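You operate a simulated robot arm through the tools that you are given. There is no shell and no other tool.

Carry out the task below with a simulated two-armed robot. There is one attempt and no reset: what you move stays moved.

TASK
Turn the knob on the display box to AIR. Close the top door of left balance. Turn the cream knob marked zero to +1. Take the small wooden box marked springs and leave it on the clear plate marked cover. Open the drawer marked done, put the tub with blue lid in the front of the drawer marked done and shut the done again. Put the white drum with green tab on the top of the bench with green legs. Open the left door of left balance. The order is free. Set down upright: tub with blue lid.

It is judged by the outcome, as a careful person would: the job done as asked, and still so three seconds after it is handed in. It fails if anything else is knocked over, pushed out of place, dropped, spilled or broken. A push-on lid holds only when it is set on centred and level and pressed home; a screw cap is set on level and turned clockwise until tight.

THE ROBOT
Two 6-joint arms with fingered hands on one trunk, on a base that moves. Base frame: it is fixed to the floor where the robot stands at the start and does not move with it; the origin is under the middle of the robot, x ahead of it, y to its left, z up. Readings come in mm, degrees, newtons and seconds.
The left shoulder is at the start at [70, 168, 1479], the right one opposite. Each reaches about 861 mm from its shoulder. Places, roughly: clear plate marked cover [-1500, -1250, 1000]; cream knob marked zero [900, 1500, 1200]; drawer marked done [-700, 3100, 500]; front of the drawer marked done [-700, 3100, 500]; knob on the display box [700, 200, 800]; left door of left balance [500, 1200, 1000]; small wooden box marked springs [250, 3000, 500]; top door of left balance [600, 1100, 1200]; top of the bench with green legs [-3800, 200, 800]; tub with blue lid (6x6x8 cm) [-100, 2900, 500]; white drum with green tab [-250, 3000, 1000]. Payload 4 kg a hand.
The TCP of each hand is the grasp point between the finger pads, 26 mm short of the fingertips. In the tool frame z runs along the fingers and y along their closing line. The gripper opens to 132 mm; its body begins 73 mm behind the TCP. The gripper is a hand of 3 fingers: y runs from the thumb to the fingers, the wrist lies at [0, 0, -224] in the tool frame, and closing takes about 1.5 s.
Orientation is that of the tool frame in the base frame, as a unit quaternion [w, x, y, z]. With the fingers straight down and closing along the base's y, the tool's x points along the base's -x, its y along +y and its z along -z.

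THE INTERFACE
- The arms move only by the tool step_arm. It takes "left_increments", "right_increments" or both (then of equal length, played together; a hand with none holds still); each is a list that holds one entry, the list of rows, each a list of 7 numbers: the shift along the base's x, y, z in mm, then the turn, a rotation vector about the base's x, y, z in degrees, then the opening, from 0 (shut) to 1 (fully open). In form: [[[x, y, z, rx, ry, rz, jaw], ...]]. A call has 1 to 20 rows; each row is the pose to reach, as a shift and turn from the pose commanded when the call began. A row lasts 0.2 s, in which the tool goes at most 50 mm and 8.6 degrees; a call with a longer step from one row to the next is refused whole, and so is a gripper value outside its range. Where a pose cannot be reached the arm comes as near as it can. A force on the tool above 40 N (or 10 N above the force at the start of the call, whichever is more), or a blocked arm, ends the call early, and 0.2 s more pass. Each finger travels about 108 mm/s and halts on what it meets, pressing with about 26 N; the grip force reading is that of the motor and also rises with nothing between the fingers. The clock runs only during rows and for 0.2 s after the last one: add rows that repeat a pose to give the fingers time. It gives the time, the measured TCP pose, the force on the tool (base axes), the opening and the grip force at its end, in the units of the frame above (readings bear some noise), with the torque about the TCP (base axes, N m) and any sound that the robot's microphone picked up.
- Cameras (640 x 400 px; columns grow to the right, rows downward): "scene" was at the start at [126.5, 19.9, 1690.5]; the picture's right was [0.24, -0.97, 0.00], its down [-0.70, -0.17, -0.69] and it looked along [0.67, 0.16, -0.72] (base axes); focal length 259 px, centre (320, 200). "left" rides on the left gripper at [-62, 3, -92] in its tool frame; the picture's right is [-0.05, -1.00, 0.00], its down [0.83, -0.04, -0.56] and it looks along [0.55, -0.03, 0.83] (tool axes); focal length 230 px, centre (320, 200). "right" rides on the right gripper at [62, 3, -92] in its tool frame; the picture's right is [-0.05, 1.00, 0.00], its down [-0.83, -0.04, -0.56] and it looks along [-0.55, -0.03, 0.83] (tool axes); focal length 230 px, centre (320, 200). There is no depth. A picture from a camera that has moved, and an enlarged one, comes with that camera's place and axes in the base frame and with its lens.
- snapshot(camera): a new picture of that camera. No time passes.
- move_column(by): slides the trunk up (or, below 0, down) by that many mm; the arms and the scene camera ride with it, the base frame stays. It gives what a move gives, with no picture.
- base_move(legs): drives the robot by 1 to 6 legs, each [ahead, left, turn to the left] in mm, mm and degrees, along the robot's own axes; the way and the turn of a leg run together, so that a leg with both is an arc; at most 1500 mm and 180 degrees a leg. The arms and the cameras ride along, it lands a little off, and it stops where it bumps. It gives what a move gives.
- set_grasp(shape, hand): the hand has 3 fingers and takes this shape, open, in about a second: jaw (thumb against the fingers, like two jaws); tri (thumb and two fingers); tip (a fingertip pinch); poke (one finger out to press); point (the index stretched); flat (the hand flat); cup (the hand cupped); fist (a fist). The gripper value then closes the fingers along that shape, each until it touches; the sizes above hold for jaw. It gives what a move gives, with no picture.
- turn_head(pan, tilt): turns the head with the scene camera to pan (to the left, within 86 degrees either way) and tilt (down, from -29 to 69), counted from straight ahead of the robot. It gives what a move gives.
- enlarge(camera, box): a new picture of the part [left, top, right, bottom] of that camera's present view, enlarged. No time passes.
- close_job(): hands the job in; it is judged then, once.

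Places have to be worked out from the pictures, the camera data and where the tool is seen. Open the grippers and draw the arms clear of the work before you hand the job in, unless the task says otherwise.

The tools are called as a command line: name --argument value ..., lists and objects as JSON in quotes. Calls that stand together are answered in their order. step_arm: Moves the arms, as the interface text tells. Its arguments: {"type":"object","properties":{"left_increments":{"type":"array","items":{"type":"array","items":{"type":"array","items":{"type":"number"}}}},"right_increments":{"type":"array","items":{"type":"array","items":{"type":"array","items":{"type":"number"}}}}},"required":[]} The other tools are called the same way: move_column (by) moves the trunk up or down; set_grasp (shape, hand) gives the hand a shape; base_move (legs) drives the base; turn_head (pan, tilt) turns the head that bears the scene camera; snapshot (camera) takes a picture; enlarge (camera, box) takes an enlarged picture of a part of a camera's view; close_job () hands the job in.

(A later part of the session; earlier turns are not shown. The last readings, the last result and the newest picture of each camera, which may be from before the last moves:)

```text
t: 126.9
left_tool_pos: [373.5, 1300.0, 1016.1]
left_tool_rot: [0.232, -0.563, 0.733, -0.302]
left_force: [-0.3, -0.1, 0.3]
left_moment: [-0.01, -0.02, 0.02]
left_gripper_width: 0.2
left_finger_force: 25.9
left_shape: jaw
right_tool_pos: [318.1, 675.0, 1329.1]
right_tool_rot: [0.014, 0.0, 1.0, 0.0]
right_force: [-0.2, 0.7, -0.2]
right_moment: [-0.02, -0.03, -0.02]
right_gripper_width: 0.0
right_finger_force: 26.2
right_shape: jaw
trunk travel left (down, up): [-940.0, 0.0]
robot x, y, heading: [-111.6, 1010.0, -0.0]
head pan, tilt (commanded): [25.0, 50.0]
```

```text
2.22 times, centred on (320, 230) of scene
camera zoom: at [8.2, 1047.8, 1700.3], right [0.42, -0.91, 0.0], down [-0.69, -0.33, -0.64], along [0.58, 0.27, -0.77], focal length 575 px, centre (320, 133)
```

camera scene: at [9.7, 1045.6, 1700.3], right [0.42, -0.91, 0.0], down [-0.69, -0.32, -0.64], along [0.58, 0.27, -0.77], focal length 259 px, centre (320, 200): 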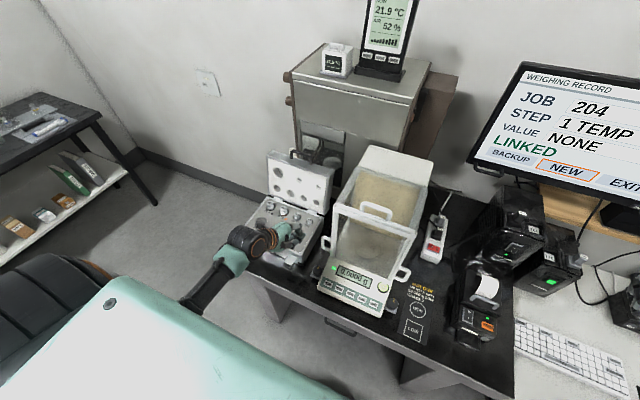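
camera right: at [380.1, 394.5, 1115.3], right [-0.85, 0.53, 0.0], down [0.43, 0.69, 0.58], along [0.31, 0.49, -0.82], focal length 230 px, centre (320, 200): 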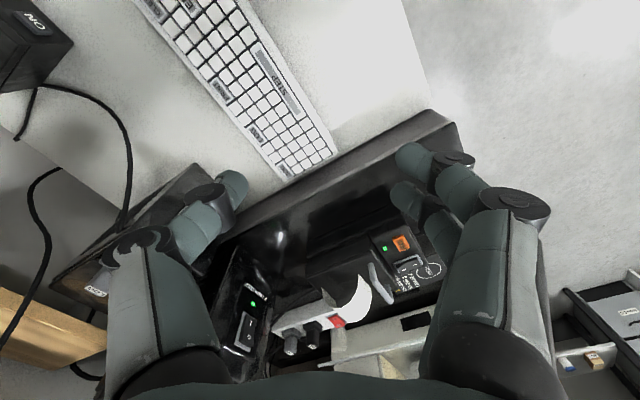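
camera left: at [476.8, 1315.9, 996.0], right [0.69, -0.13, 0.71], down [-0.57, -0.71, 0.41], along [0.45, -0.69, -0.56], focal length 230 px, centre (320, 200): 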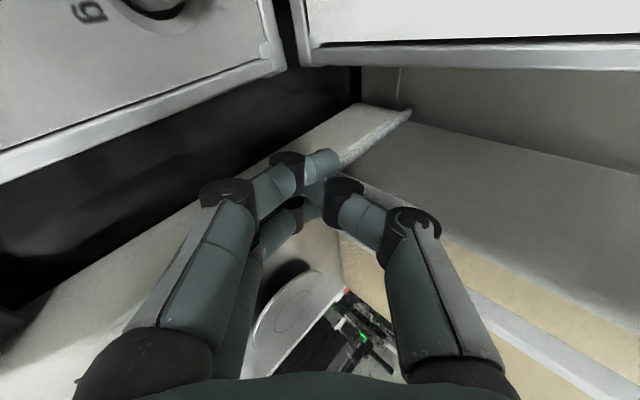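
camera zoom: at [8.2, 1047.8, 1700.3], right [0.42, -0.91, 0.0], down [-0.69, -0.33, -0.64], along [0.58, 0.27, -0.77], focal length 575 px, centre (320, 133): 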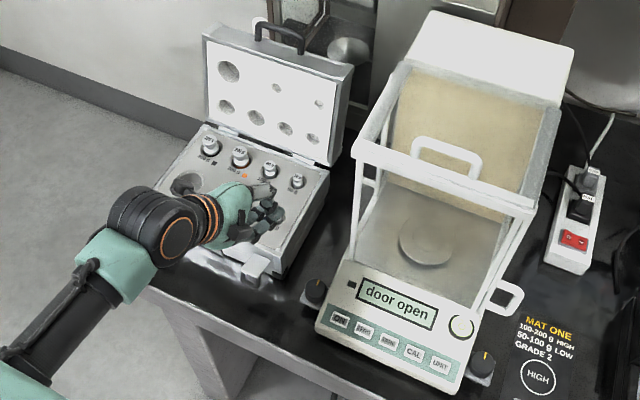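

The left door stands open and the balance is in place. I turn the left hand back to fingers-down in its tuck, then back away to go look at the cabinet's left side.

step_arm --left_increments '[[[-3, 6, 8, 3.2, 2.5, -5.9, 0], [-6, 12, 16, 6.4, 4.9, -11.8, 0], [-9, 18, 24, 9.6, 7.4, -17.7, 0], [-12, 24, 32, 12.7, 9.8, -23.6, 0], [-15, 30, 40, 15.9, 12.3, -29.5, 0], [-18, 36, 48, 19.1, 14.7, -35.4, 0], [-21, 42, 56, 22.3, 17.2, -41.3, 0], [-22, 48, 64, 25.5, 19.6, -47.2, 0], [-24, 54, 72, 28.7, 22.1, -53.1, 0], [-24, 60, 80, 31.8, 24.5, -59, 0], [-24, 66, 88, 35, 27, -64.9, 0], [-24, 70, 92, 38.2, 29.4, -70.8, 0]]]'

base_move --legs '[[-350, 0, 0], [0, 900, 0]]'

turn_head --pan -20 --tilt 25

snapshot --camera "scene"

```text
t: 129.5
left_tool_pos: [348.9, 1372.6, 1108.0]
left_tool_rot: [0.001, 0.001, 1.0, 0.001]
left_force: [-0.3, -0.1, 0.6]
left_moment: [0.03, -0.03, -0.01]
left_gripper_width: 0.1
left_finger_force: 26.1
left_shape: jaw
right_tool_pos: [318.4, 672.3, 1328.5]
right_tool_rot: [0.014, 0.001, 1.0, 0.001]
right_force: [-0.4, -0.5, -1.2]
right_moment: [0.0, -0.03, 0.01]
right_gripper_width: 0.2
right_finger_force: 26.3
right_shape: jaw
trunk travel left (down, up): [-940.0, 0.0]
robot x, y, heading: [-109.5, 1009.1, -0.1]
head pan, tilt (commanded): [25.0, 50.0]
```

```text
t: 136.2
left_tool_pos: [-8.7, 2281.2, 1109.0]
left_tool_rot: [0.002, -0.003, 1.0, 0.002]
left_force: [-1.1, -0.8, 0.1]
left_moment: [0.03, 0.0, 0.0]
left_gripper_width: 0.0
left_finger_force: 26.2
left_shape: jaw
right_tool_pos: [-37.2, 1580.7, 1328.5]
right_tool_rot: [0.013, -0.001, 1.0, 0.001]
right_force: [-0.2, -0.8, 0.1]
right_moment: [0.05, 0.01, -0.01]
right_gripper_width: 0.0
right_finger_force: 26.1
right_shape: jaw
trunk travel left (down, up): [-940.0, 0.0]
robot x, y, heading: [-467.3, 1921.1, 0.4]
head pan, tilt (commanded): [25.0, 50.0]
```

```text
t: 137.3
left_tool_pos: [-7.5, 2282.6, 1108.2]
left_tool_rot: [0.002, -0.003, 1.0, 0.0]
left_force: [0.5, -0.7, 0.8]
left_moment: [-0.01, -0.03, -0.01]
left_gripper_width: 0.3
left_finger_force: 25.5
left_shape: jaw
right_tool_pos: [-35.6, 1582.2, 1329.0]
right_tool_rot: [0.014, -0.001, 1.0, 0.001]
right_force: [0.6, 0.4, 0.5]
right_moment: [0.02, 0.05, 0.0]
right_gripper_width: 0.1
right_finger_force: 26.1
right_shape: jaw
trunk travel left (down, up): [-940.0, 0.0]
robot x, y, heading: [-459.1, 1923.6, 0.4]
head pan, tilt (commanded): [-20.0, 25.0]
```

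```text
taken
camera scene: at [-330.4, 1891.3, 1737.7], right [-0.34, -0.94, 0.0], down [-0.4, 0.14, -0.91], along [0.85, -0.3, -0.42], focal length 259 px, centre (320, 200)
```

scene: 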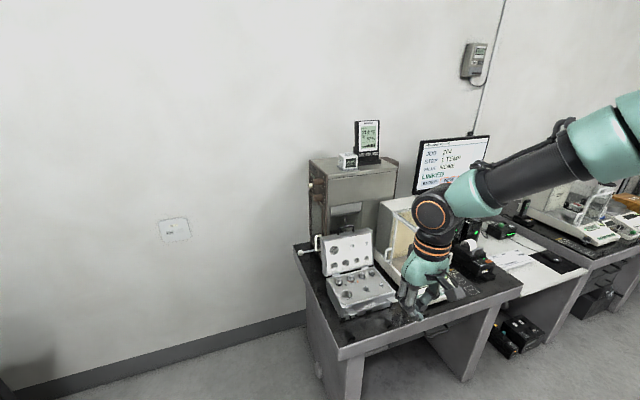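

I enlarge the cabinet's left side, where the knobs are.

enlarge --camera "scene" --box '[290, 110, 400, 280]'

enlarge --camera "scene" --box '[295, 145, 355, 215]'

```text
2.35 times, centred on (345, 195) of scene
camera zoom: at [-330.4, 1891.3, 1737.7], right [-0.34, -0.94, 0.0], down [-0.4, 0.14, -0.91], along [0.85, -0.3, -0.42], focal length 609 px, centre (261, 212)
```

zoom: 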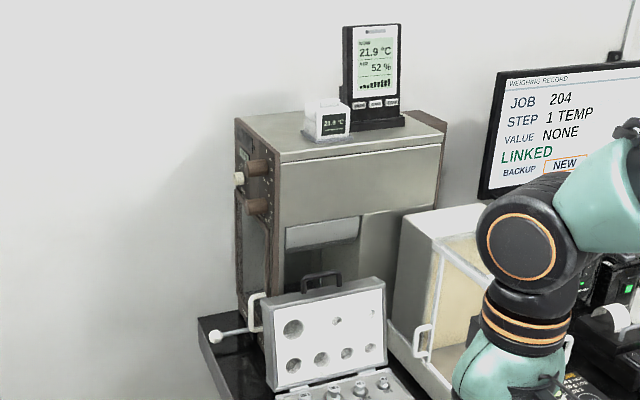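

```text
5.71 times, centred on (325, 180) of scene
camera zoom: at [-330.4, 1891.3, 1737.7], right [-0.34, -0.94, 0.0], down [-0.4, 0.14, -0.91], along [0.85, -0.3, -0.42], focal length 1478 px, centre (291, 314)
```

zoom: 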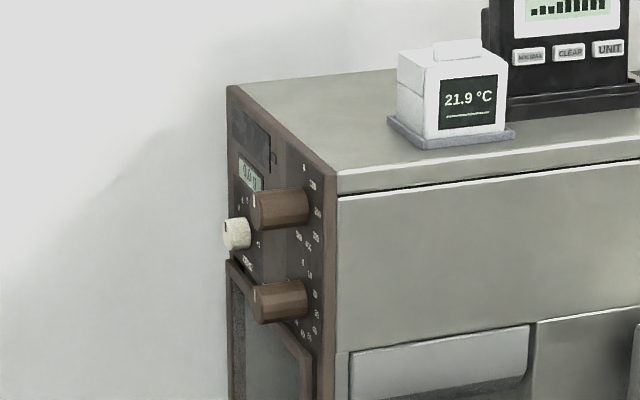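

The cabinet is an old balance whose panel faces +y; the cream knob is near [900, 1507, 1221]. I'll go round to face it from +y; first I check the floor there.

turn_head --pan 35 --tilt 30

snapshot --camera "scene"

```text
t: 138.5
left_tool_pos: [-8.1, 2282.7, 1110.4]
left_tool_rot: [0.001, -0.003, 1.0, 0.0]
left_force: [0.3, -0.5, 0.2]
left_moment: [0.0, 0.0, 0.01]
left_gripper_width: 0.0
left_finger_force: 26.4
left_shape: jaw
right_tool_pos: [-37.1, 1583.5, 1328.2]
right_tool_rot: [0.015, -0.002, 1.0, 0.0]
right_force: [0.5, 0.2, -0.4]
right_moment: [0.0, -0.03, 0.01]
right_gripper_width: 0.2
right_finger_force: 26.3
right_shape: jaw
trunk travel left (down, up): [-940.0, 0.0]
robot x, y, heading: [-469.8, 1923.9, 0.4]
head pan, tilt (commanded): [35.0, 30.0]
```

```text
taken
camera scene: at [-343.4, 1974.5, 1729.8], right [0.58, -0.82, 0.0], down [-0.41, -0.29, -0.87], along [0.71, 0.5, -0.5], focal length 259 px, centre (320, 200)
```

scene: 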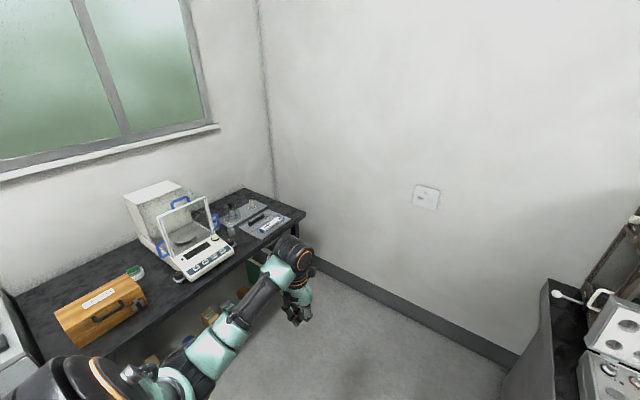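

The floor is free. I translate to y≈2320, turn to face −y, and strafe toward the wall side to x≈560.

base_move --legs '[[0, 400, 0], [0, 0, -90]]'

base_move --legs '[[0, 1020, 0]]'

turn_head --pan 10 --tilt 25

snapshot --camera "scene"

```text
t: 144.9
left_tool_pos: [-115.7, 1859.9, 1108.7]
left_tool_rot: [0.001, 0.711, 0.704, -0.001]
left_force: [-0.3, 0.3, -0.2]
left_moment: [-0.05, 0.0, -0.01]
left_gripper_width: 0.4
left_finger_force: 26.3
left_shape: jaw
right_tool_pos: [-813.6, 1898.4, 1328.7]
right_tool_rot: [0.01, 0.711, 0.703, -0.01]
right_force: [0.8, 0.3, 0.5]
right_moment: [0.03, -0.03, 0.0]
right_gripper_width: 0.0
right_finger_force: 26.2
right_shape: jaw
trunk travel left (down, up): [-940.0, 0.0]
robot x, y, heading: [-471.8, 2323.1, -90.4]
head pan, tilt (commanded): [35.0, 30.0]
```

```text
t: 150.1
left_tool_pos: [884.8, 1844.6, 1108.2]
left_tool_rot: [0.002, 0.714, 0.7, 0.0]
left_force: [0.9, 0.4, 0.3]
left_moment: [0.04, 0.0, 0.03]
left_gripper_width: 0.0
left_finger_force: 26.5
left_shape: jaw
right_tool_pos: [186.1, 1889.2, 1327.5]
right_tool_rot: [0.011, 0.714, 0.7, -0.009]
right_force: [0.4, 0.5, -0.3]
right_moment: [0.03, -0.02, 0.0]
right_gripper_width: 0.0
right_finger_force: 25.2
right_shape: jaw
trunk travel left (down, up): [-940.0, 0.0]
robot x, y, heading: [533.6, 2307.3, -91.4]
head pan, tilt (commanded): [35.0, 30.0]
```

```text
t: 151.0
left_tool_pos: [885.6, 1843.5, 1107.7]
left_tool_rot: [0.001, 0.714, 0.7, -0.001]
left_force: [-0.7, -0.4, -0.7]
left_moment: [0.02, -0.05, 0.02]
left_gripper_width: 0.0
left_finger_force: 25.7
left_shape: jaw
right_tool_pos: [186.8, 1888.8, 1328.6]
right_tool_rot: [0.01, 0.714, 0.7, -0.009]
right_force: [-0.8, -0.7, 1.2]
right_moment: [0.01, 0.01, 0.01]
right_gripper_width: 0.0
right_finger_force: 25.9
right_shape: jaw
trunk travel left (down, up): [-940.0, 0.0]
robot x, y, heading: [536.5, 2312.9, -91.1]
head pan, tilt (commanded): [10.0, 25.0]
```

```text
taken
camera scene: at [547.9, 2169.7, 1737.7], right [-0.99, -0.16, 0.0], down [-0.07, 0.42, -0.91], along [0.14, -0.89, -0.42], focal length 259 px, centre (320, 200)
```

scene: 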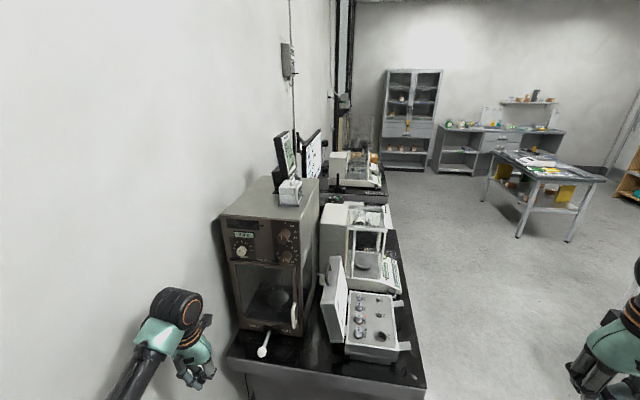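

enlarge --camera "scene" --box '[215, 200, 315, 270]'

enlarge --camera "scene" --box '[225, 225, 265, 262]'

```text
5.71 times, centred on (265, 235) of scene
camera zoom: at [547.9, 2169.7, 1737.7], right [-0.99, -0.16, 0.0], down [-0.07, 0.42, -0.91], along [0.14, -0.89, -0.42], focal length 1478 px, centre (634, 0)
```

zoom: 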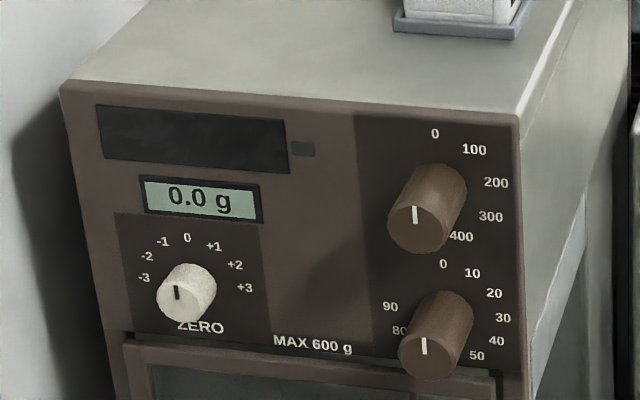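

```text
10.81 times, centred on (245, 244) of scene
camera zoom: at [547.9, 2169.7, 1737.7], right [-0.99, -0.16, 0.0], down [-0.07, 0.42, -0.91], along [0.14, -0.89, -0.42], focal length 2796 px, centre (1131, -270)
```

zoom: 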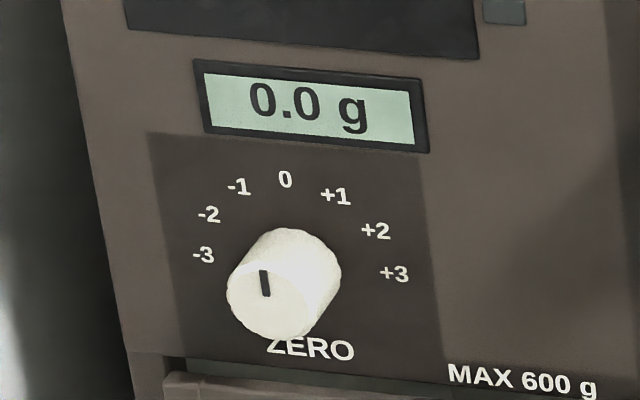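

The zero knob's scale has 30° per unit with the pointer now at 0; +1 is 30° clockwise. The knob base is at about [922, 1488, 1210], protruding ~25 mm toward +y. I swing the left hand from fingers-down to pointing straight at the panel, hovering ~90 mm off.

step_arm --left_increments '[[[3, -31, -8, -7.5, 0.07, 0.07, 0.3], [6, -61, -13, -15, 0.15, 0.15, 0.5], [9, -91, -13, -22.5, 0.22, 0.22, 0.5], [12, -118, -11, -30, 0.29, 0.29, 0.5], [15, -144, -4, -37.5, 0.36, 0.36, 0.5], [18, -168, 5, -45, 0.44, 0.44, 0.5], [21, -189, 17, -52.5, 0.51, 0.51, 0.5], [24, -207, 31, -60, 0.58, 0.58, 0.5], [27, -222, 47, -67.5, 0.65, 0.65, 0.5], [30, -233, 65, -75, 0.73, 0.73, 0.5], [33, -240, 83, -82.5, 0.8, 0.8, 0.5], [36, -243, 102, -90, 0.87, 0.87, 0.5]]]'

snapshot --camera "left"

snapshot --camera "scene"

```text
t: 153.6
left_tool_pos: [921.5, 1600.6, 1208.2]
left_tool_rot: [0.502, 0.497, 0.499, -0.501]
left_force: [0.2, -0.3, 0.6]
left_moment: [0.04, 0.0, 0.03]
left_gripper_width: 65.4
left_finger_force: 0.0
left_shape: jaw
right_tool_pos: [186.4, 1888.8, 1328.2]
right_tool_rot: [0.01, 0.715, 0.699, -0.009]
right_force: [0.4, 0.6, 0.7]
right_moment: [0.0, 0.01, -0.01]
right_gripper_width: 0.0
right_finger_force: 25.8
right_shape: jaw
trunk travel left (down, up): [-940.0, 0.0]
robot x, y, heading: [540.2, 2310.1, -91.3]
head pan, tilt (commanded): [10.0, 25.0]
```

```text
taken
camera left: at [924.4, 1691.8, 1269.8], right [-1.0, 0.0, 0.05], down [-0.04, 0.55, -0.83], along [-0.03, -0.84, -0.55], focal length 230 px, centre (320, 200)
```

left: 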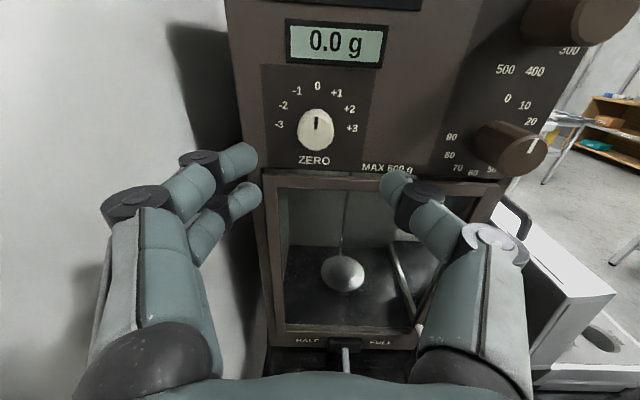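

```text
taken
camera scene: at [547.3, 2169.4, 1737.7], right [-0.99, -0.16, 0.0], down [-0.07, 0.42, -0.91], along [0.14, -0.89, -0.42], focal length 259 px, centre (320, 200)
```

scene: 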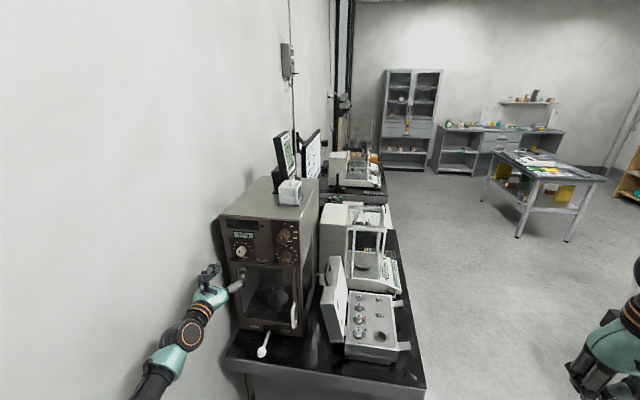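

The wrist view shows the knob axis at about x=925, z=1213, panel y≈1489. I advance to TCP y≈1520 with fingers around the knob and close.

step_arm --left_increments '[[[3.5, -20, 5, 0, 0, 0, 0.5], [3.5, -40, 5, 0, 0, 0, 0.5], [3.5, -60, 5, 0, 0, 0, 0.5], [3.5, -72, 5, 0, 0, 0, 0.5], [3.5, -80, 5, 0, 0, 0, 0.5]]]'

snapshot --camera "left"

```text
t: 154.8
left_tool_pos: [924.8, 1520.7, 1214.8]
left_tool_rot: [-0.5, -0.5, -0.499, 0.501]
left_force: [-0.2, -0.3, -0.1]
left_moment: [0.01, 0.02, 0.03]
left_gripper_width: 65.4
left_finger_force: 0.2
left_shape: jaw
right_tool_pos: [187.2, 1888.6, 1328.3]
right_tool_rot: [0.012, 0.715, 0.699, -0.009]
right_force: [0.1, 0.1, 0.3]
right_moment: [-0.02, 0.02, -0.02]
right_gripper_width: 0.0
right_finger_force: 26.0
right_shape: jaw
trunk travel left (down, up): [-940.0, 0.0]
robot x, y, heading: [536.7, 2307.9, -91.2]
head pan, tilt (commanded): [10.0, 25.0]
```

```text
taken
camera left: at [926.9, 1613.1, 1277.0], right [-1.0, 0.0, 0.05], down [-0.04, 0.55, -0.83], along [-0.03, -0.83, -0.55], focal length 230 px, centre (320, 200)
```

left: 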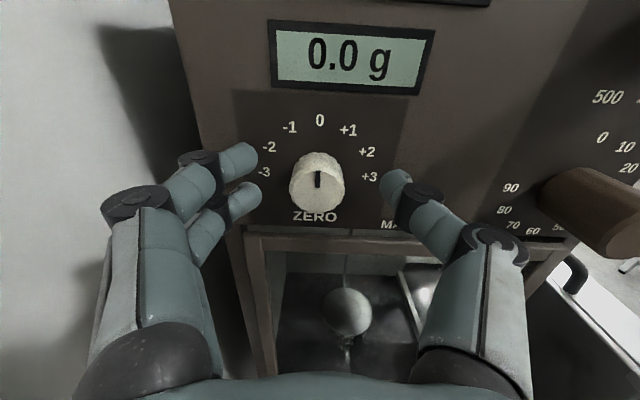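

Fingers straddle the knob symmetrically. I go 3 mm closer and close on it.

step_arm --left_increments '[[[0.5, -3, -1, 0, 0, 0, 0.5], [0.5, -3, -1, 0, 0, 0, 0.3], [0.5, -3, -1, 0, 0, 0, 0.1], [0.5, -3, -1, 0, 0, 0, 0.05], [0.5, -3, -1, 0, 0, 0, 0.05]]]'

snapshot --camera "left"

```text
t: 156.0
left_tool_pos: [924.3, 1518.4, 1215.3]
left_tool_rot: [-0.501, -0.499, -0.498, 0.502]
left_force: [-0.1, -1.8, 1.1]
left_moment: [-0.01, 0.01, -0.01]
left_gripper_width: 19.3
left_finger_force: 25.9
left_shape: jaw
right_tool_pos: [187.1, 1888.5, 1328.9]
right_tool_rot: [0.01, 0.715, 0.699, -0.009]
right_force: [-0.6, -0.7, 0.6]
right_moment: [0.01, 0.01, -0.02]
right_gripper_width: 0.1
right_finger_force: 26.0
right_shape: jaw
trunk travel left (down, up): [-940.0, 0.0]
robot x, y, heading: [535.0, 2310.4, -91.0]
head pan, tilt (commanded): [10.0, 25.0]
```

```text
taken
camera left: at [927.8, 1609.8, 1276.6], right [-1.0, 0.0, 0.05], down [-0.04, 0.55, -0.83], along [-0.03, -0.83, -0.55], focal length 230 px, centre (320, 200)
```

left: 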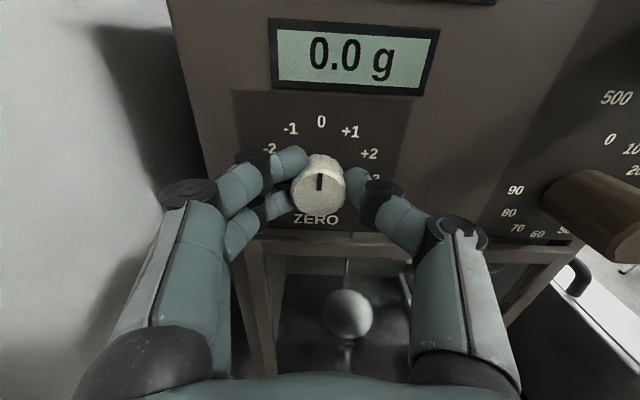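

The knob is held. I rotate 30° clockwise (−30° about base y) and check.

step_arm --left_increments '[[[0, 0, 0, 0, -6, 0, 0.05], [0, 0, 0, 0, -12, 0, 0.05], [0, 0, 0, 0, -18, 0, 0.05], [0, 0, 0, 0, -24, 0, 0.05], [0, 0, 0, 0, -30, 0, 0.05], [0, 0, 0, 0, -30, 0, 0.05]]]'

snapshot --camera "left"

```text
t: 157.4
left_tool_pos: [923.2, 1518.7, 1213.9]
left_tool_rot: [0.612, 0.613, 0.352, -0.355]
left_force: [-4.6, 0.2, -1.6]
left_moment: [0.02, 0.02, -0.08]
left_gripper_width: 19.0
left_finger_force: 26.0
left_shape: jaw
right_tool_pos: [186.5, 1889.1, 1328.4]
right_tool_rot: [0.01, 0.714, 0.7, -0.009]
right_force: [-0.2, 0.0, -0.7]
right_moment: [0.04, 0.0, -0.03]
right_gripper_width: 0.0
right_finger_force: 25.7
right_shape: jaw
trunk travel left (down, up): [-940.0, 0.0]
robot x, y, heading: [536.5, 2310.0, -90.9]
head pan, tilt (commanded): [10.0, 25.0]
```

```text
taken
camera left: at [895.8, 1609.7, 1269.6], right [-0.89, 0.0, -0.46], down [0.38, 0.55, -0.74], along [0.25, -0.83, -0.49], focal length 230 px, centre (320, 200)
```

left: 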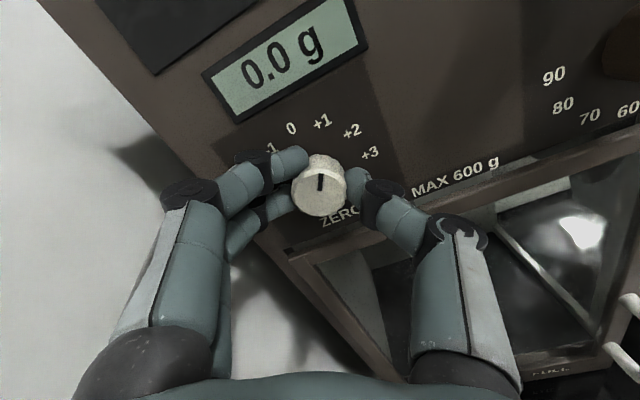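

The pointer is now lined up with +1. I open the fingers and retreat straight back, then verify.

step_arm --left_increments '[[[0, 0, 0, 0, 0, 0, 0.25], [0, 0, 0, 0, 0, 0, 0.5], [0, 0, 0, 0, 0, 0, 0.5], [0, 20, 0, 0, 0, 0, 0.5], [0, 45, 0, 0, 0, 0, 0.5], [0, 80, 0, 0, 6, 0, 0.5], [0, 85, 0, 0, 12, 0, 0.5], [0, 85, 0, 0, 18, 0, 0.5], [0, 85, 0, 0, 24, 0, 0.5], [0, 85, 0, 0, 30, 0, 0.5]]]'

enlarge --camera "left" --box '[240, 0, 420, 190]'

enlarge --camera "scene" --box '[225, 225, 265, 262]'

```text
t: 159.6
left_tool_pos: [924.4, 1604.1, 1215.0]
left_tool_rot: [-0.501, -0.498, -0.5, 0.501]
left_force: [0.6, -1.1, -0.2]
left_moment: [0.01, 0.02, -0.04]
left_gripper_width: 65.3
left_finger_force: 0.2
left_shape: jaw
right_tool_pos: [185.5, 1887.9, 1328.6]
right_tool_rot: [0.01, 0.714, 0.7, -0.009]
right_force: [0.7, -0.7, 0.7]
right_moment: [-0.01, 0.01, -0.02]
right_gripper_width: 0.0
right_finger_force: 25.6
right_shape: jaw
trunk travel left (down, up): [-940.0, 0.0]
robot x, y, heading: [534.3, 2308.7, -91.0]
head pan, tilt (commanded): [10.0, 25.0]
```

```text
2.11 times, centred on (330, 95) of left
camera zoom: at [927.9, 1695.4, 1277.0], right [-1.0, 0.0, 0.05], down [-0.05, 0.55, -0.83], along [-0.03, -0.83, -0.55], focal length 484 px, centre (299, 421)
```

zoom: 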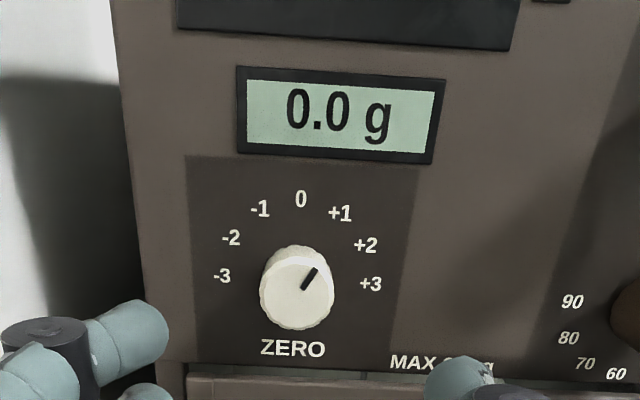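

```text
10.81 times, centred on (245, 244) of scene
camera zoom: at [547.2, 2170.0, 1737.8], right [-0.99, -0.16, 0.0], down [-0.07, 0.42, -0.91], along [0.14, -0.9, -0.42], focal length 2796 px, centre (1131, -270)
```

zoom: 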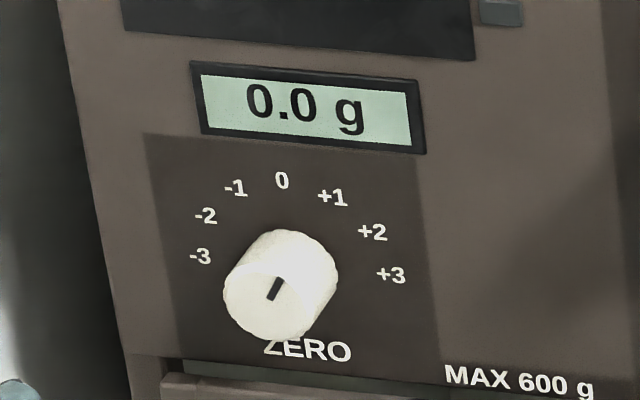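

I zoom further to measure the pointer angle precisely.

enlarge --camera "left" --box '[295, 75, 355, 165]'

```text
4.44 times, centred on (325, 120) of left
camera zoom: at [927.9, 1695.4, 1277.0], right [-1.0, 0.0, 0.05], down [-0.05, 0.55, -0.83], along [-0.03, -0.83, -0.55], focal length 1022 px, centre (298, 556)
```

zoom: 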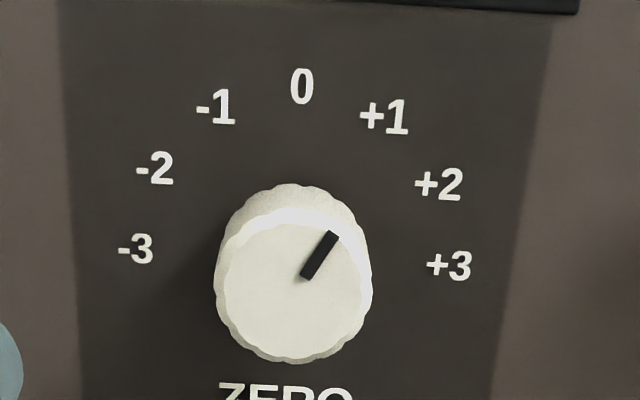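

The pointer sits within 1° of +1. I swing the left hand back down to its tuck and drive to open floor, turning to face the far bench (+y).

step_arm --left_increments '[[[-3, 3, -19, 7.5, 0, 0, 0.5], [-6, 10, -37, 15, 0, 0, 0.5], [-9, 21, -55, 22.5, 0, 0, 0.5], [-12, 36, -71, 30, 0, 0, 0.5], [-15, 54, -85, 37.5, 0, 0, 0.5], [-18, 75, -97, 45, 0, 0, 0.5], [-21, 99, -106, 52.5, 0, 0, 0.5], [-24, 125, -113, 60, 0, 0, 0.5], [-27, 152, -115, 67.5, 0, 0, 0.5], [-30, 182, -115, 75, 0, 0, 0.5], [-33, 212, -110, 82.5, 0, 0, 0.5], [-36, 243, -102, 90, 0, 0, 0.5]]]'

base_move --legs '[[150, -435, 0], [0, 0, -180]]'

turn_head --pan 0 --tilt 30

snapshot --camera "scene"

```text
t: 162.2
left_tool_pos: [887.7, 1848.0, 1112.3]
left_tool_rot: [0.002, 0.707, 0.707, 0.0]
left_force: [1.1, 0.5, 0.5]
left_moment: [0.0, -0.01, 0.01]
left_gripper_width: 65.4
left_finger_force: 0.0
left_shape: jaw
right_tool_pos: [186.5, 1889.9, 1328.6]
right_tool_rot: [0.01, 0.715, 0.699, -0.01]
right_force: [0.6, 0.0, 0.2]
right_moment: [-0.04, 0.0, -0.04]
right_gripper_width: 0.0
right_finger_force: 25.8
right_shape: jaw
trunk travel left (down, up): [-940.0, 0.0]
robot x, y, heading: [536.4, 2310.8, -91.2]
head pan, tilt (commanded): [10.0, 25.0]
```

```text
t: 172.2
left_tool_pos: [-271.8, 2622.0, 1112.0]
left_tool_rot: [-0.002, 0.718, -0.696, -0.002]
left_force: [-0.6, -1.1, 0.6]
left_moment: [0.0, -0.01, 0.0]
left_gripper_width: 65.2
left_finger_force: 0.1
left_shape: jaw
right_tool_pos: [432.8, 2598.7, 1329.7]
right_tool_rot: [-0.009, 0.71, -0.704, -0.01]
right_force: [-0.3, -0.1, 0.2]
right_moment: [0.0, -0.02, 0.0]
right_gripper_width: 0.0
right_finger_force: 26.2
right_shape: jaw
trunk travel left (down, up): [-940.0, 0.0]
robot x, y, heading: [100.3, 2169.0, 91.1]
head pan, tilt (commanded): [10.0, 25.0]
```

```text
t: 172.9
left_tool_pos: [-271.6, 2620.7, 1111.6]
left_tool_rot: [-0.001, 0.718, -0.696, -0.001]
left_force: [-0.7, 0.0, 0.8]
left_moment: [-0.01, 0.0, -0.01]
left_gripper_width: 65.4
left_finger_force: 0.1
left_shape: jaw
right_tool_pos: [432.1, 2599.4, 1328.3]
right_tool_rot: [-0.009, 0.711, -0.703, -0.01]
right_force: [0.7, 0.6, 0.3]
right_moment: [0.04, -0.03, -0.02]
right_gripper_width: 0.0
right_finger_force: 26.1
right_shape: jaw
trunk travel left (down, up): [-940.0, 0.0]
robot x, y, heading: [97.4, 2167.9, 91.0]
head pan, tilt (commanded): [0.0, 30.0]
```

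```text
taken
camera scene: at [93.2, 2310.0, 1729.8], right [1.0, 0.01, 0.0], down [0.01, -0.5, -0.87], along [-0.01, 0.87, -0.5], focal length 259 px, centre (320, 200)
```

scene: 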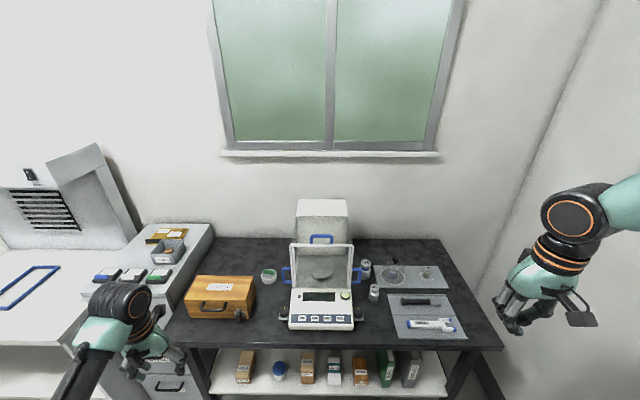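

I zoom in on the bench and the shelf to identify the objects.

enlarge --camera "scene" --box '[70, 210, 290, 340]'

enlarge --camera "scene" --box '[200, 330, 460, 400]'

turn_head --pan 5 --tilt 45

snapshot --camera "scene"

enlarge --camera "scene" --box '[190, 230, 450, 330]'

```text
2.91 times, centred on (180, 275) of scene
camera zoom: at [93.2, 2310.0, 1729.8], right [1.0, 0.01, 0.0], down [0.01, -0.5, -0.87], along [-0.01, 0.87, -0.5], focal length 752 px, centre (727, -18)
```

zoom: 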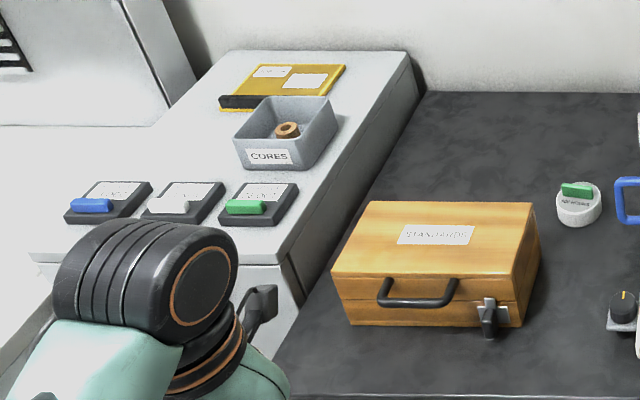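

```text
2.46 times, centred on (330, 365) of scene
camera zoom: at [93.2, 2310.0, 1729.8], right [1.0, 0.01, 0.0], down [0.01, -0.5, -0.87], along [-0.01, 0.87, -0.5], focal length 637 px, centre (295, -206)
```

zoom: 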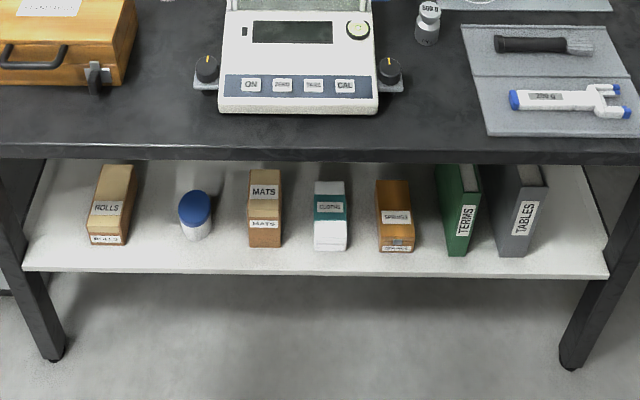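

```text
t: 173.7
left_tool_pos: [-271.1, 2620.4, 1111.3]
left_tool_rot: [-0.001, 0.717, -0.697, -0.003]
left_force: [-0.4, 0.9, -1.3]
left_moment: [0.02, 0.03, -0.03]
left_gripper_width: 65.5
left_finger_force: 0.1
left_shape: jaw
right_tool_pos: [432.1, 2599.0, 1328.5]
right_tool_rot: [-0.009, 0.71, -0.704, -0.01]
right_force: [0.1, 0.2, 0.8]
right_moment: [0.01, 0.01, 0.02]
right_gripper_width: 0.0
right_finger_force: 25.5
right_shape: jaw
trunk travel left (down, up): [-940.0, 0.0]
robot x, y, heading: [97.4, 2165.9, 90.7]
head pan, tilt (commanded): [5.0, 45.0]
```

```text
taken
camera scene: at [86.3, 2300.5, 1707.2], right [0.99, 0.1, 0.0], down [0.07, -0.7, -0.71], along [-0.07, 0.7, -0.71], focal length 259 px, centre (320, 200)
```

scene: 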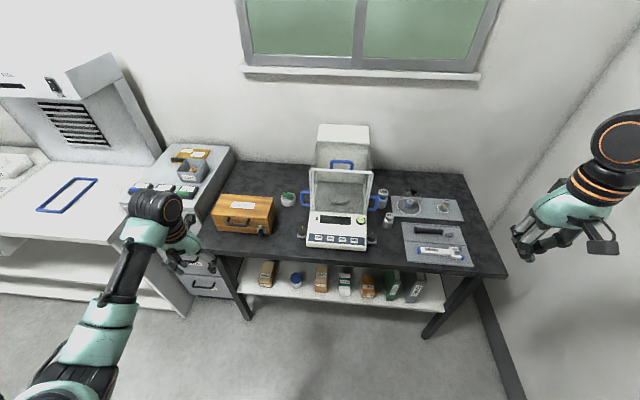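

```text
2.46 times, centred on (320, 280) of scene
camera zoom: at [86.3, 2300.5, 1707.2], right [0.99, 0.1, 0.0], down [0.07, -0.7, -0.71], along [-0.07, 0.7, -0.71], focal length 637 px, centre (320, 3)
```

zoom: 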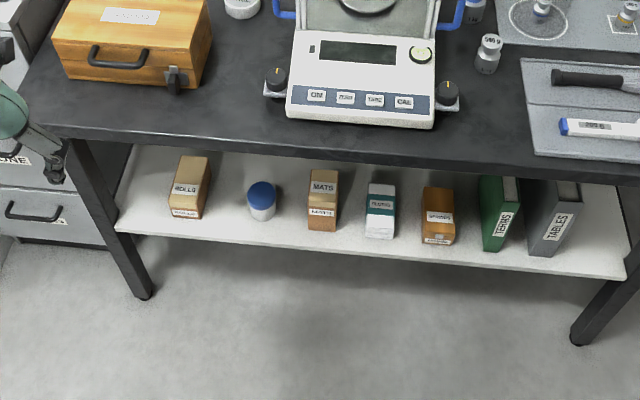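

I identify: SPRINGS box near [262, 2925, 500], blue-lidded tub near [−95, 2922, 500] on the shelf, drum with green tab on the bench, and the drawer cabinet at left. I move left to look at the drawers.

base_move --legs '[[-50, 550, -1]]'

turn_head --pan 0 --tilt 45

snapshot --camera "scene"

enlarge --camera "scene" --box '[220, 180, 420, 360]'

```text
t: 176.9
left_tool_pos: [-814.7, 2579.4, 1110.8]
left_tool_rot: [-0.001, 0.707, -0.707, -0.002]
left_force: [0.1, 0.4, -0.4]
left_moment: [0.01, 0.0, 0.01]
left_gripper_width: 65.4
left_finger_force: 0.0
left_shape: jaw
right_tool_pos: [-114.0, 2539.0, 1328.5]
right_tool_rot: [0.008, -0.7, 0.714, 0.011]
right_force: [-0.7, -0.4, 0.5]
right_moment: [0.02, 0.02, 0.0]
right_gripper_width: 0.2
right_finger_force: 25.7
right_shape: jaw
trunk travel left (down, up): [-940.0, 0.0]
robot x, y, heading: [-462.3, 2119.4, 89.1]
head pan, tilt (commanded): [5.0, 45.0]
```

```text
t: 177.6
left_tool_pos: [-817.0, 2580.3, 1111.4]
left_tool_rot: [-0.002, 0.708, -0.706, -0.002]
left_force: [-0.4, 0.4, -0.4]
left_moment: [-0.02, -0.02, 0.0]
left_gripper_width: 65.4
left_finger_force: 0.1
left_shape: jaw
right_tool_pos: [-115.1, 2539.7, 1328.8]
right_tool_rot: [0.01, -0.701, 0.713, 0.01]
right_force: [0.8, 0.1, 0.5]
right_moment: [-0.01, 0.02, 0.02]
right_gripper_width: 0.0
right_finger_force: 25.8
right_shape: jaw
trunk travel left (down, up): [-940.0, 0.0]
robot x, y, heading: [-461.8, 2120.1, 88.8]
head pan, tilt (commanded): [0.0, 45.0]
```

```text
taken
camera scene: at [-461.1, 2250.5, 1707.2], right [1.0, -0.01, 0.0], down [-0.01, -0.71, -0.71], along [0.01, 0.71, -0.71], focal length 259 px, centre (320, 200)
```

scene: 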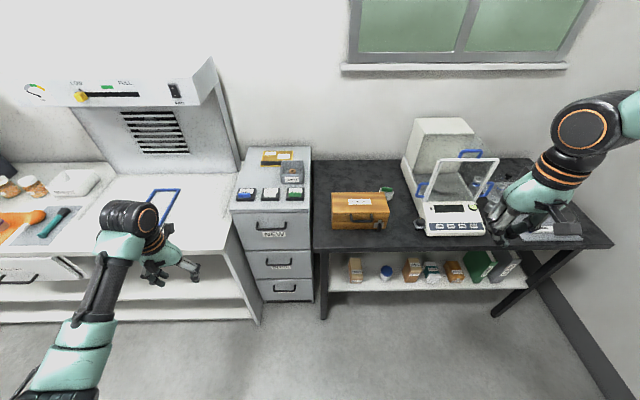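

```text
2.22 times, centred on (320, 270) of scene
camera zoom: at [-461.1, 2250.5, 1707.2], right [1.0, -0.01, 0.0], down [-0.01, -0.71, -0.71], along [0.01, 0.71, -0.71], focal length 575 px, centre (320, 44)
```

zoom: 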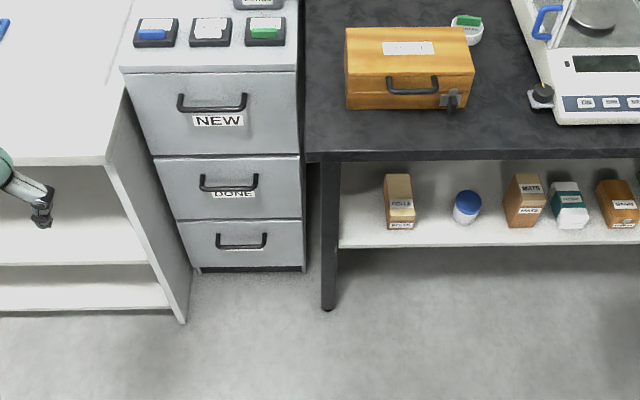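

The cabinet has NEW / DONE / bottom drawers; the DONE handle is around [−658, 2965, 530], cabinet front y≈2999. The bench top is at z≈786, shelf at ≈400. I lower the trunk for a closer, level view.

move_column --by -400

turn_head --pan 10 --tilt 38

snapshot --camera "scene"

enlarge --camera "scene" --box '[240, 180, 400, 320]'

```text
t: 181.4
left_tool_pos: [-817.2, 2581.0, 711.0]
left_tool_rot: [-0.003, 0.708, -0.706, -0.002]
left_force: [0.2, -0.3, 0.1]
left_moment: [0.01, 0.0, 0.03]
left_gripper_width: 65.2
left_finger_force: 0.2
left_shape: jaw
right_tool_pos: [-114.5, 2540.0, 929.0]
right_tool_rot: [0.009, -0.701, 0.713, 0.011]
right_force: [0.1, 0.2, -0.7]
right_moment: [-0.03, 0.0, 0.0]
right_gripper_width: 0.0
right_finger_force: 25.8
right_shape: jaw
trunk travel left (down, up): [-540.0, 400.0]
robot x, y, heading: [-461.2, 2119.0, 89.0]
head pan, tilt (commanded): [0.0, 45.0]
```

```text
t: 182.1
left_tool_pos: [-817.6, 2581.0, 711.1]
left_tool_rot: [-0.001, 0.708, -0.706, -0.002]
left_force: [0.1, -0.2, -0.3]
left_moment: [-0.03, 0.0, -0.03]
left_gripper_width: 65.6
left_finger_force: 0.1
left_shape: jaw
right_tool_pos: [-115.5, 2538.6, 927.0]
right_tool_rot: [0.009, -0.7, 0.714, 0.01]
right_force: [-0.3, 0.2, -0.5]
right_moment: [0.04, 0.0, -0.05]
right_gripper_width: 0.1
right_finger_force: 25.9
right_shape: jaw
trunk travel left (down, up): [-540.0, 400.0]
robot x, y, heading: [-460.4, 2118.2, 89.2]
head pan, tilt (commanded): [10.0, 38.0]
```

```text
taken
camera scene: at [-477.1, 2254.2, 1317.4], right [0.99, 0.16, 0.0], down [0.1, -0.61, -0.79], along [-0.12, 0.78, -0.62], focal length 259 px, centre (320, 200)
```

scene: 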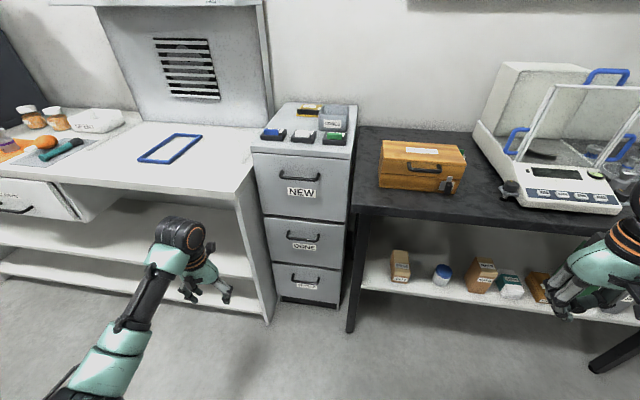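

```text
2.86 times, centred on (320, 250) of scene
camera zoom: at [-477.1, 2254.2, 1317.4], right [0.99, 0.16, 0.0], down [0.1, -0.61, -0.79], along [-0.12, 0.78, -0.62], focal length 739 px, centre (320, 57)
```

zoom: 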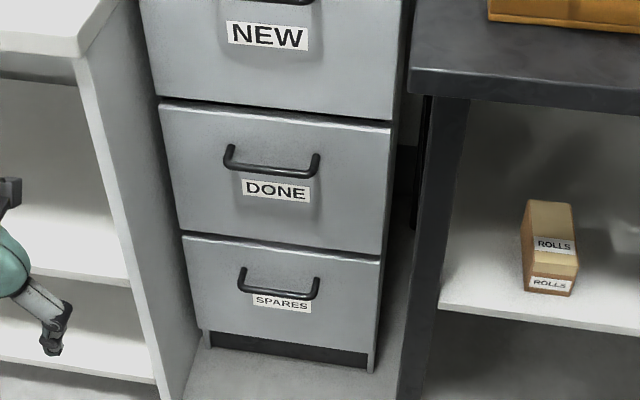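

The DONE handle bar is at about [−655, 2954, 548], ~41 mm proud of the drawer front. I lower the trunk 300 mm more and swing the left hand to point at the handle with a vertical closing line.

move_column --by -300

step_arm --left_increments '[[[28, 21, -4, 4.6, -4.6, 4.6, 0.5], [54, 43, -6, 9.2, -9.2, 9.2, 0.5], [78, 66, -4, 13.9, -13.9, 13.9, 0.5], [100, 89, 0, 18.5, -18.5, 18.5, 0.5], [120, 112, 6, 23.1, -23.1, 23.1, 0.5], [136, 135, 15, 27.7, -27.7, 27.7, 0.5], [150, 156, 25, 32.3, -32.3, 32.3, 0.5], [161, 177, 37, 37, -37, 37, 0.5], [169, 196, 51, 41.6, -41.6, 41.6, 0.5], [174, 212, 65, 46.2, -46.2, 46.2, 0.5], [176, 227, 80, 50.8, -50.8, 50.8, 0.5], [176, 239, 95, 55.4, -55.4, 55.4, 0.5], [173, 248, 110, 60.1, -60.1, 60.1, 0.5], [168, 255, 124, 64.7, -64.7, 64.7, 0.5], [162, 259, 137, 69.3, -69.3, 69.3, 0.5]]]'

snapshot --camera "left"

snapshot --camera "scene"

```text
t: 185.1
left_tool_pos: [-817.3, 2579.3, 411.4]
left_tool_rot: [-0.002, 0.708, -0.706, -0.002]
left_force: [-0.2, -0.1, 0.0]
left_moment: [-0.02, -0.02, -0.01]
left_gripper_width: 65.3
left_finger_force: 0.1
left_shape: jaw
right_tool_pos: [-115.7, 2538.7, 628.6]
right_tool_rot: [0.009, -0.7, 0.714, 0.011]
right_force: [0.0, 0.6, -0.2]
right_moment: [-0.02, 0.03, -0.02]
right_gripper_width: 0.1
right_finger_force: 26.0
right_shape: jaw
trunk travel left (down, up): [-240.0, 700.0]
robot x, y, heading: [-461.7, 2117.1, 89.3]
head pan, tilt (commanded): [10.0, 38.0]
```

```text
t: 188.3
left_tool_pos: [-653.2, 2833.1, 545.0]
left_tool_rot: [0.71, -0.704, 0.018, -0.012]
left_force: [-0.4, -0.9, 0.4]
left_moment: [0.01, 0.02, 0.01]
left_gripper_width: 65.2
left_finger_force: 0.0
left_shape: jaw
left hand out of reach, approached as far as the arm can: row 15
right_tool_pos: [-115.0, 2539.5, 627.8]
right_tool_rot: [0.01, -0.7, 0.714, 0.011]
right_force: [-0.1, -0.6, -0.1]
right_moment: [0.01, -0.01, -0.02]
right_gripper_width: 0.0
right_finger_force: 25.9
right_shape: jaw
trunk travel left (down, up): [-240.0, 700.0]
robot x, y, heading: [-461.7, 2118.6, 88.9]
head pan, tilt (commanded): [10.0, 38.0]
```

```text
taken
camera left: at [-719.2, 2743.3, 542.3], right [-0.04, -0.01, 1.0], down [0.81, -0.59, 0.03], along [0.59, 0.81, 0.03], focal length 230 px, centre (320, 200)
```

left: 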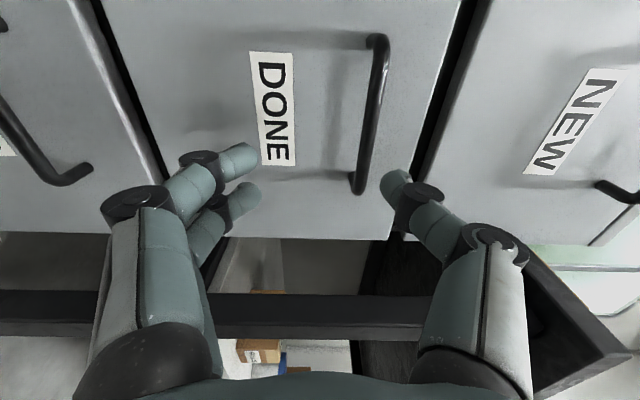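

```text
taken
camera scene: at [-477.4, 2254.2, 1017.4], right [0.99, 0.16, 0.0], down [0.1, -0.61, -0.79], along [-0.13, 0.78, -0.62], focal length 259 px, centre (320, 200)
```

scene: 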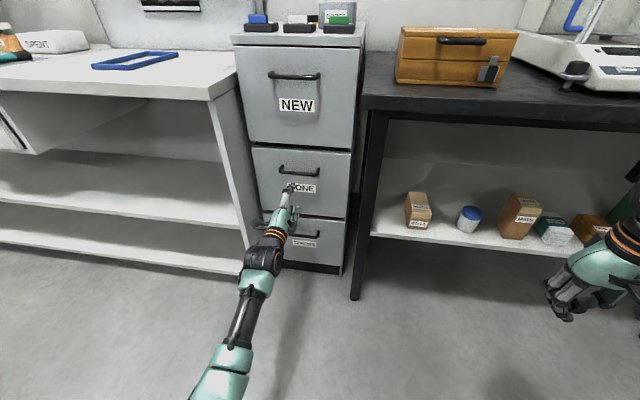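

The combined views now put the handle bar at about [−650, 2930, 585]. I raise the hand 40 mm to align and look again.

step_arm --left_increments '[[[1, 0, 14, 0, 0, 0, 0.5], [2, 0, 28, 0, 0, 0, 0.5], [3, 2, 40, 0, 0, 0, 0.5]]]'

snapshot --camera "left"

enlarge --camera "scene" --box '[240, 130, 360, 250]'

```text
t: 189.1
left_tool_pos: [-650.1, 2834.7, 585.7]
left_tool_rot: [0.71, -0.703, 0.022, -0.013]
left_force: [0.0, 0.4, 0.6]
left_moment: [0.01, 0.03, 0.02]
left_gripper_width: 65.6
left_finger_force: 0.0
left_shape: jaw
right_tool_pos: [-116.0, 2539.6, 628.5]
right_tool_rot: [0.01, -0.7, 0.714, 0.011]
right_force: [0.8, 0.1, 0.0]
right_moment: [0.04, 0.01, 0.01]
right_gripper_width: 0.0
right_finger_force: 26.3
right_shape: jaw
trunk travel left (down, up): [-240.0, 700.0]
robot x, y, heading: [-463.8, 2118.9, 89.1]
head pan, tilt (commanded): [10.0, 38.0]
```

```text
taken
camera left: at [-716.3, 2745.3, 582.2], right [-0.04, -0.01, 1.0], down [0.8, -0.6, 0.03], along [0.6, 0.8, 0.03], focal length 230 px, centre (320, 200)
```

left: 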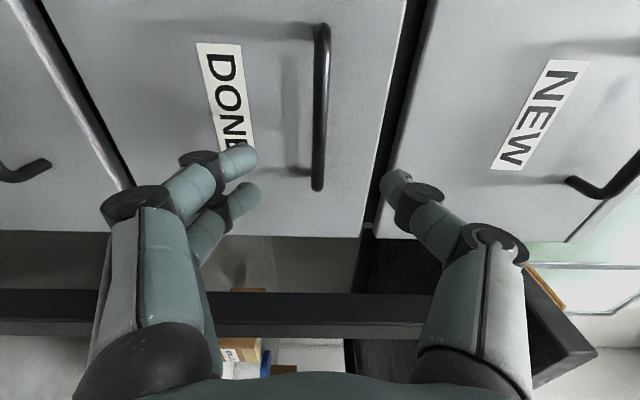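

```text
3.33 times, centred on (300, 190) of scene
camera zoom: at [-477.1, 2254.2, 1017.4], right [0.99, 0.16, 0.0], down [0.1, -0.61, -0.79], along [-0.13, 0.78, -0.62], focal length 862 px, centre (387, 233)
```

zoom: 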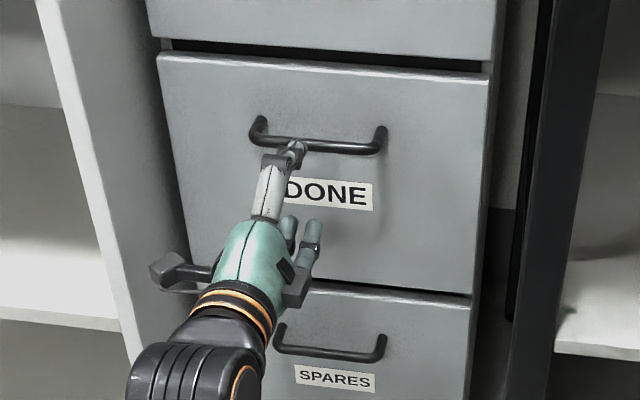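

The bar is now centred between thumb and fingers. I advance 92 mm and close on the bar.

step_arm --left_increments '[[[0, 25, 0, 0, 0, 0, 0.5], [0, 50, 0, 0, 0, 0, 0.5], [0, 70, 0, 0, 0, 0, 0.5], [0, 84, 0, 0, 0, 0, 0.5], [0, 92, 0, 0, 0, 0, 0.5], [0, 92, 0, 0, 0, 0, 0.2], [0, 92, 0, 0, 0, 0, 0], [0, 92, 0, 0, 0, 0, 0], [0, 92, 0, 0, 0, 0, 0]]]'

snapshot --camera "left"

```text
t: 191.1
left_tool_pos: [-656.8, 2928.1, 584.2]
left_tool_rot: [0.712, -0.702, 0.025, -0.016]
left_force: [-1.4, 1.3, 2.5]
left_moment: [0.03, 0.01, 0.0]
left_gripper_width: 0.1
left_finger_force: 25.9
left_shape: jaw
left hand out of reach, approached as far as the arm can: row 3, 4, 5, 6, 7, 8, 9
right_tool_pos: [-115.2, 2540.0, 628.6]
right_tool_rot: [0.008, -0.701, 0.713, 0.011]
right_force: [-0.1, -0.3, 0.2]
right_moment: [0.04, -0.01, 0.0]
right_gripper_width: 0.0
right_finger_force: 25.4
right_shape: jaw
trunk travel left (down, up): [-240.0, 700.0]
robot x, y, heading: [-458.9, 2117.1, 88.9]
head pan, tilt (commanded): [10.0, 38.0]
```

```text
taken
camera left: at [-722.2, 2838.2, 581.4], right [-0.04, -0.01, 1.0], down [0.8, -0.6, 0.02], along [0.6, 0.8, 0.03], focal length 230 px, centre (320, 200)
```

left: 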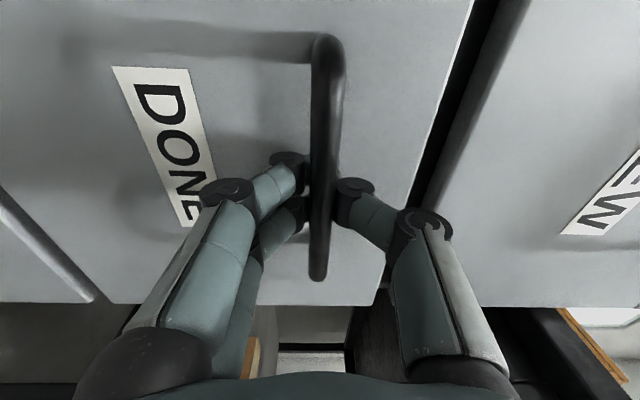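

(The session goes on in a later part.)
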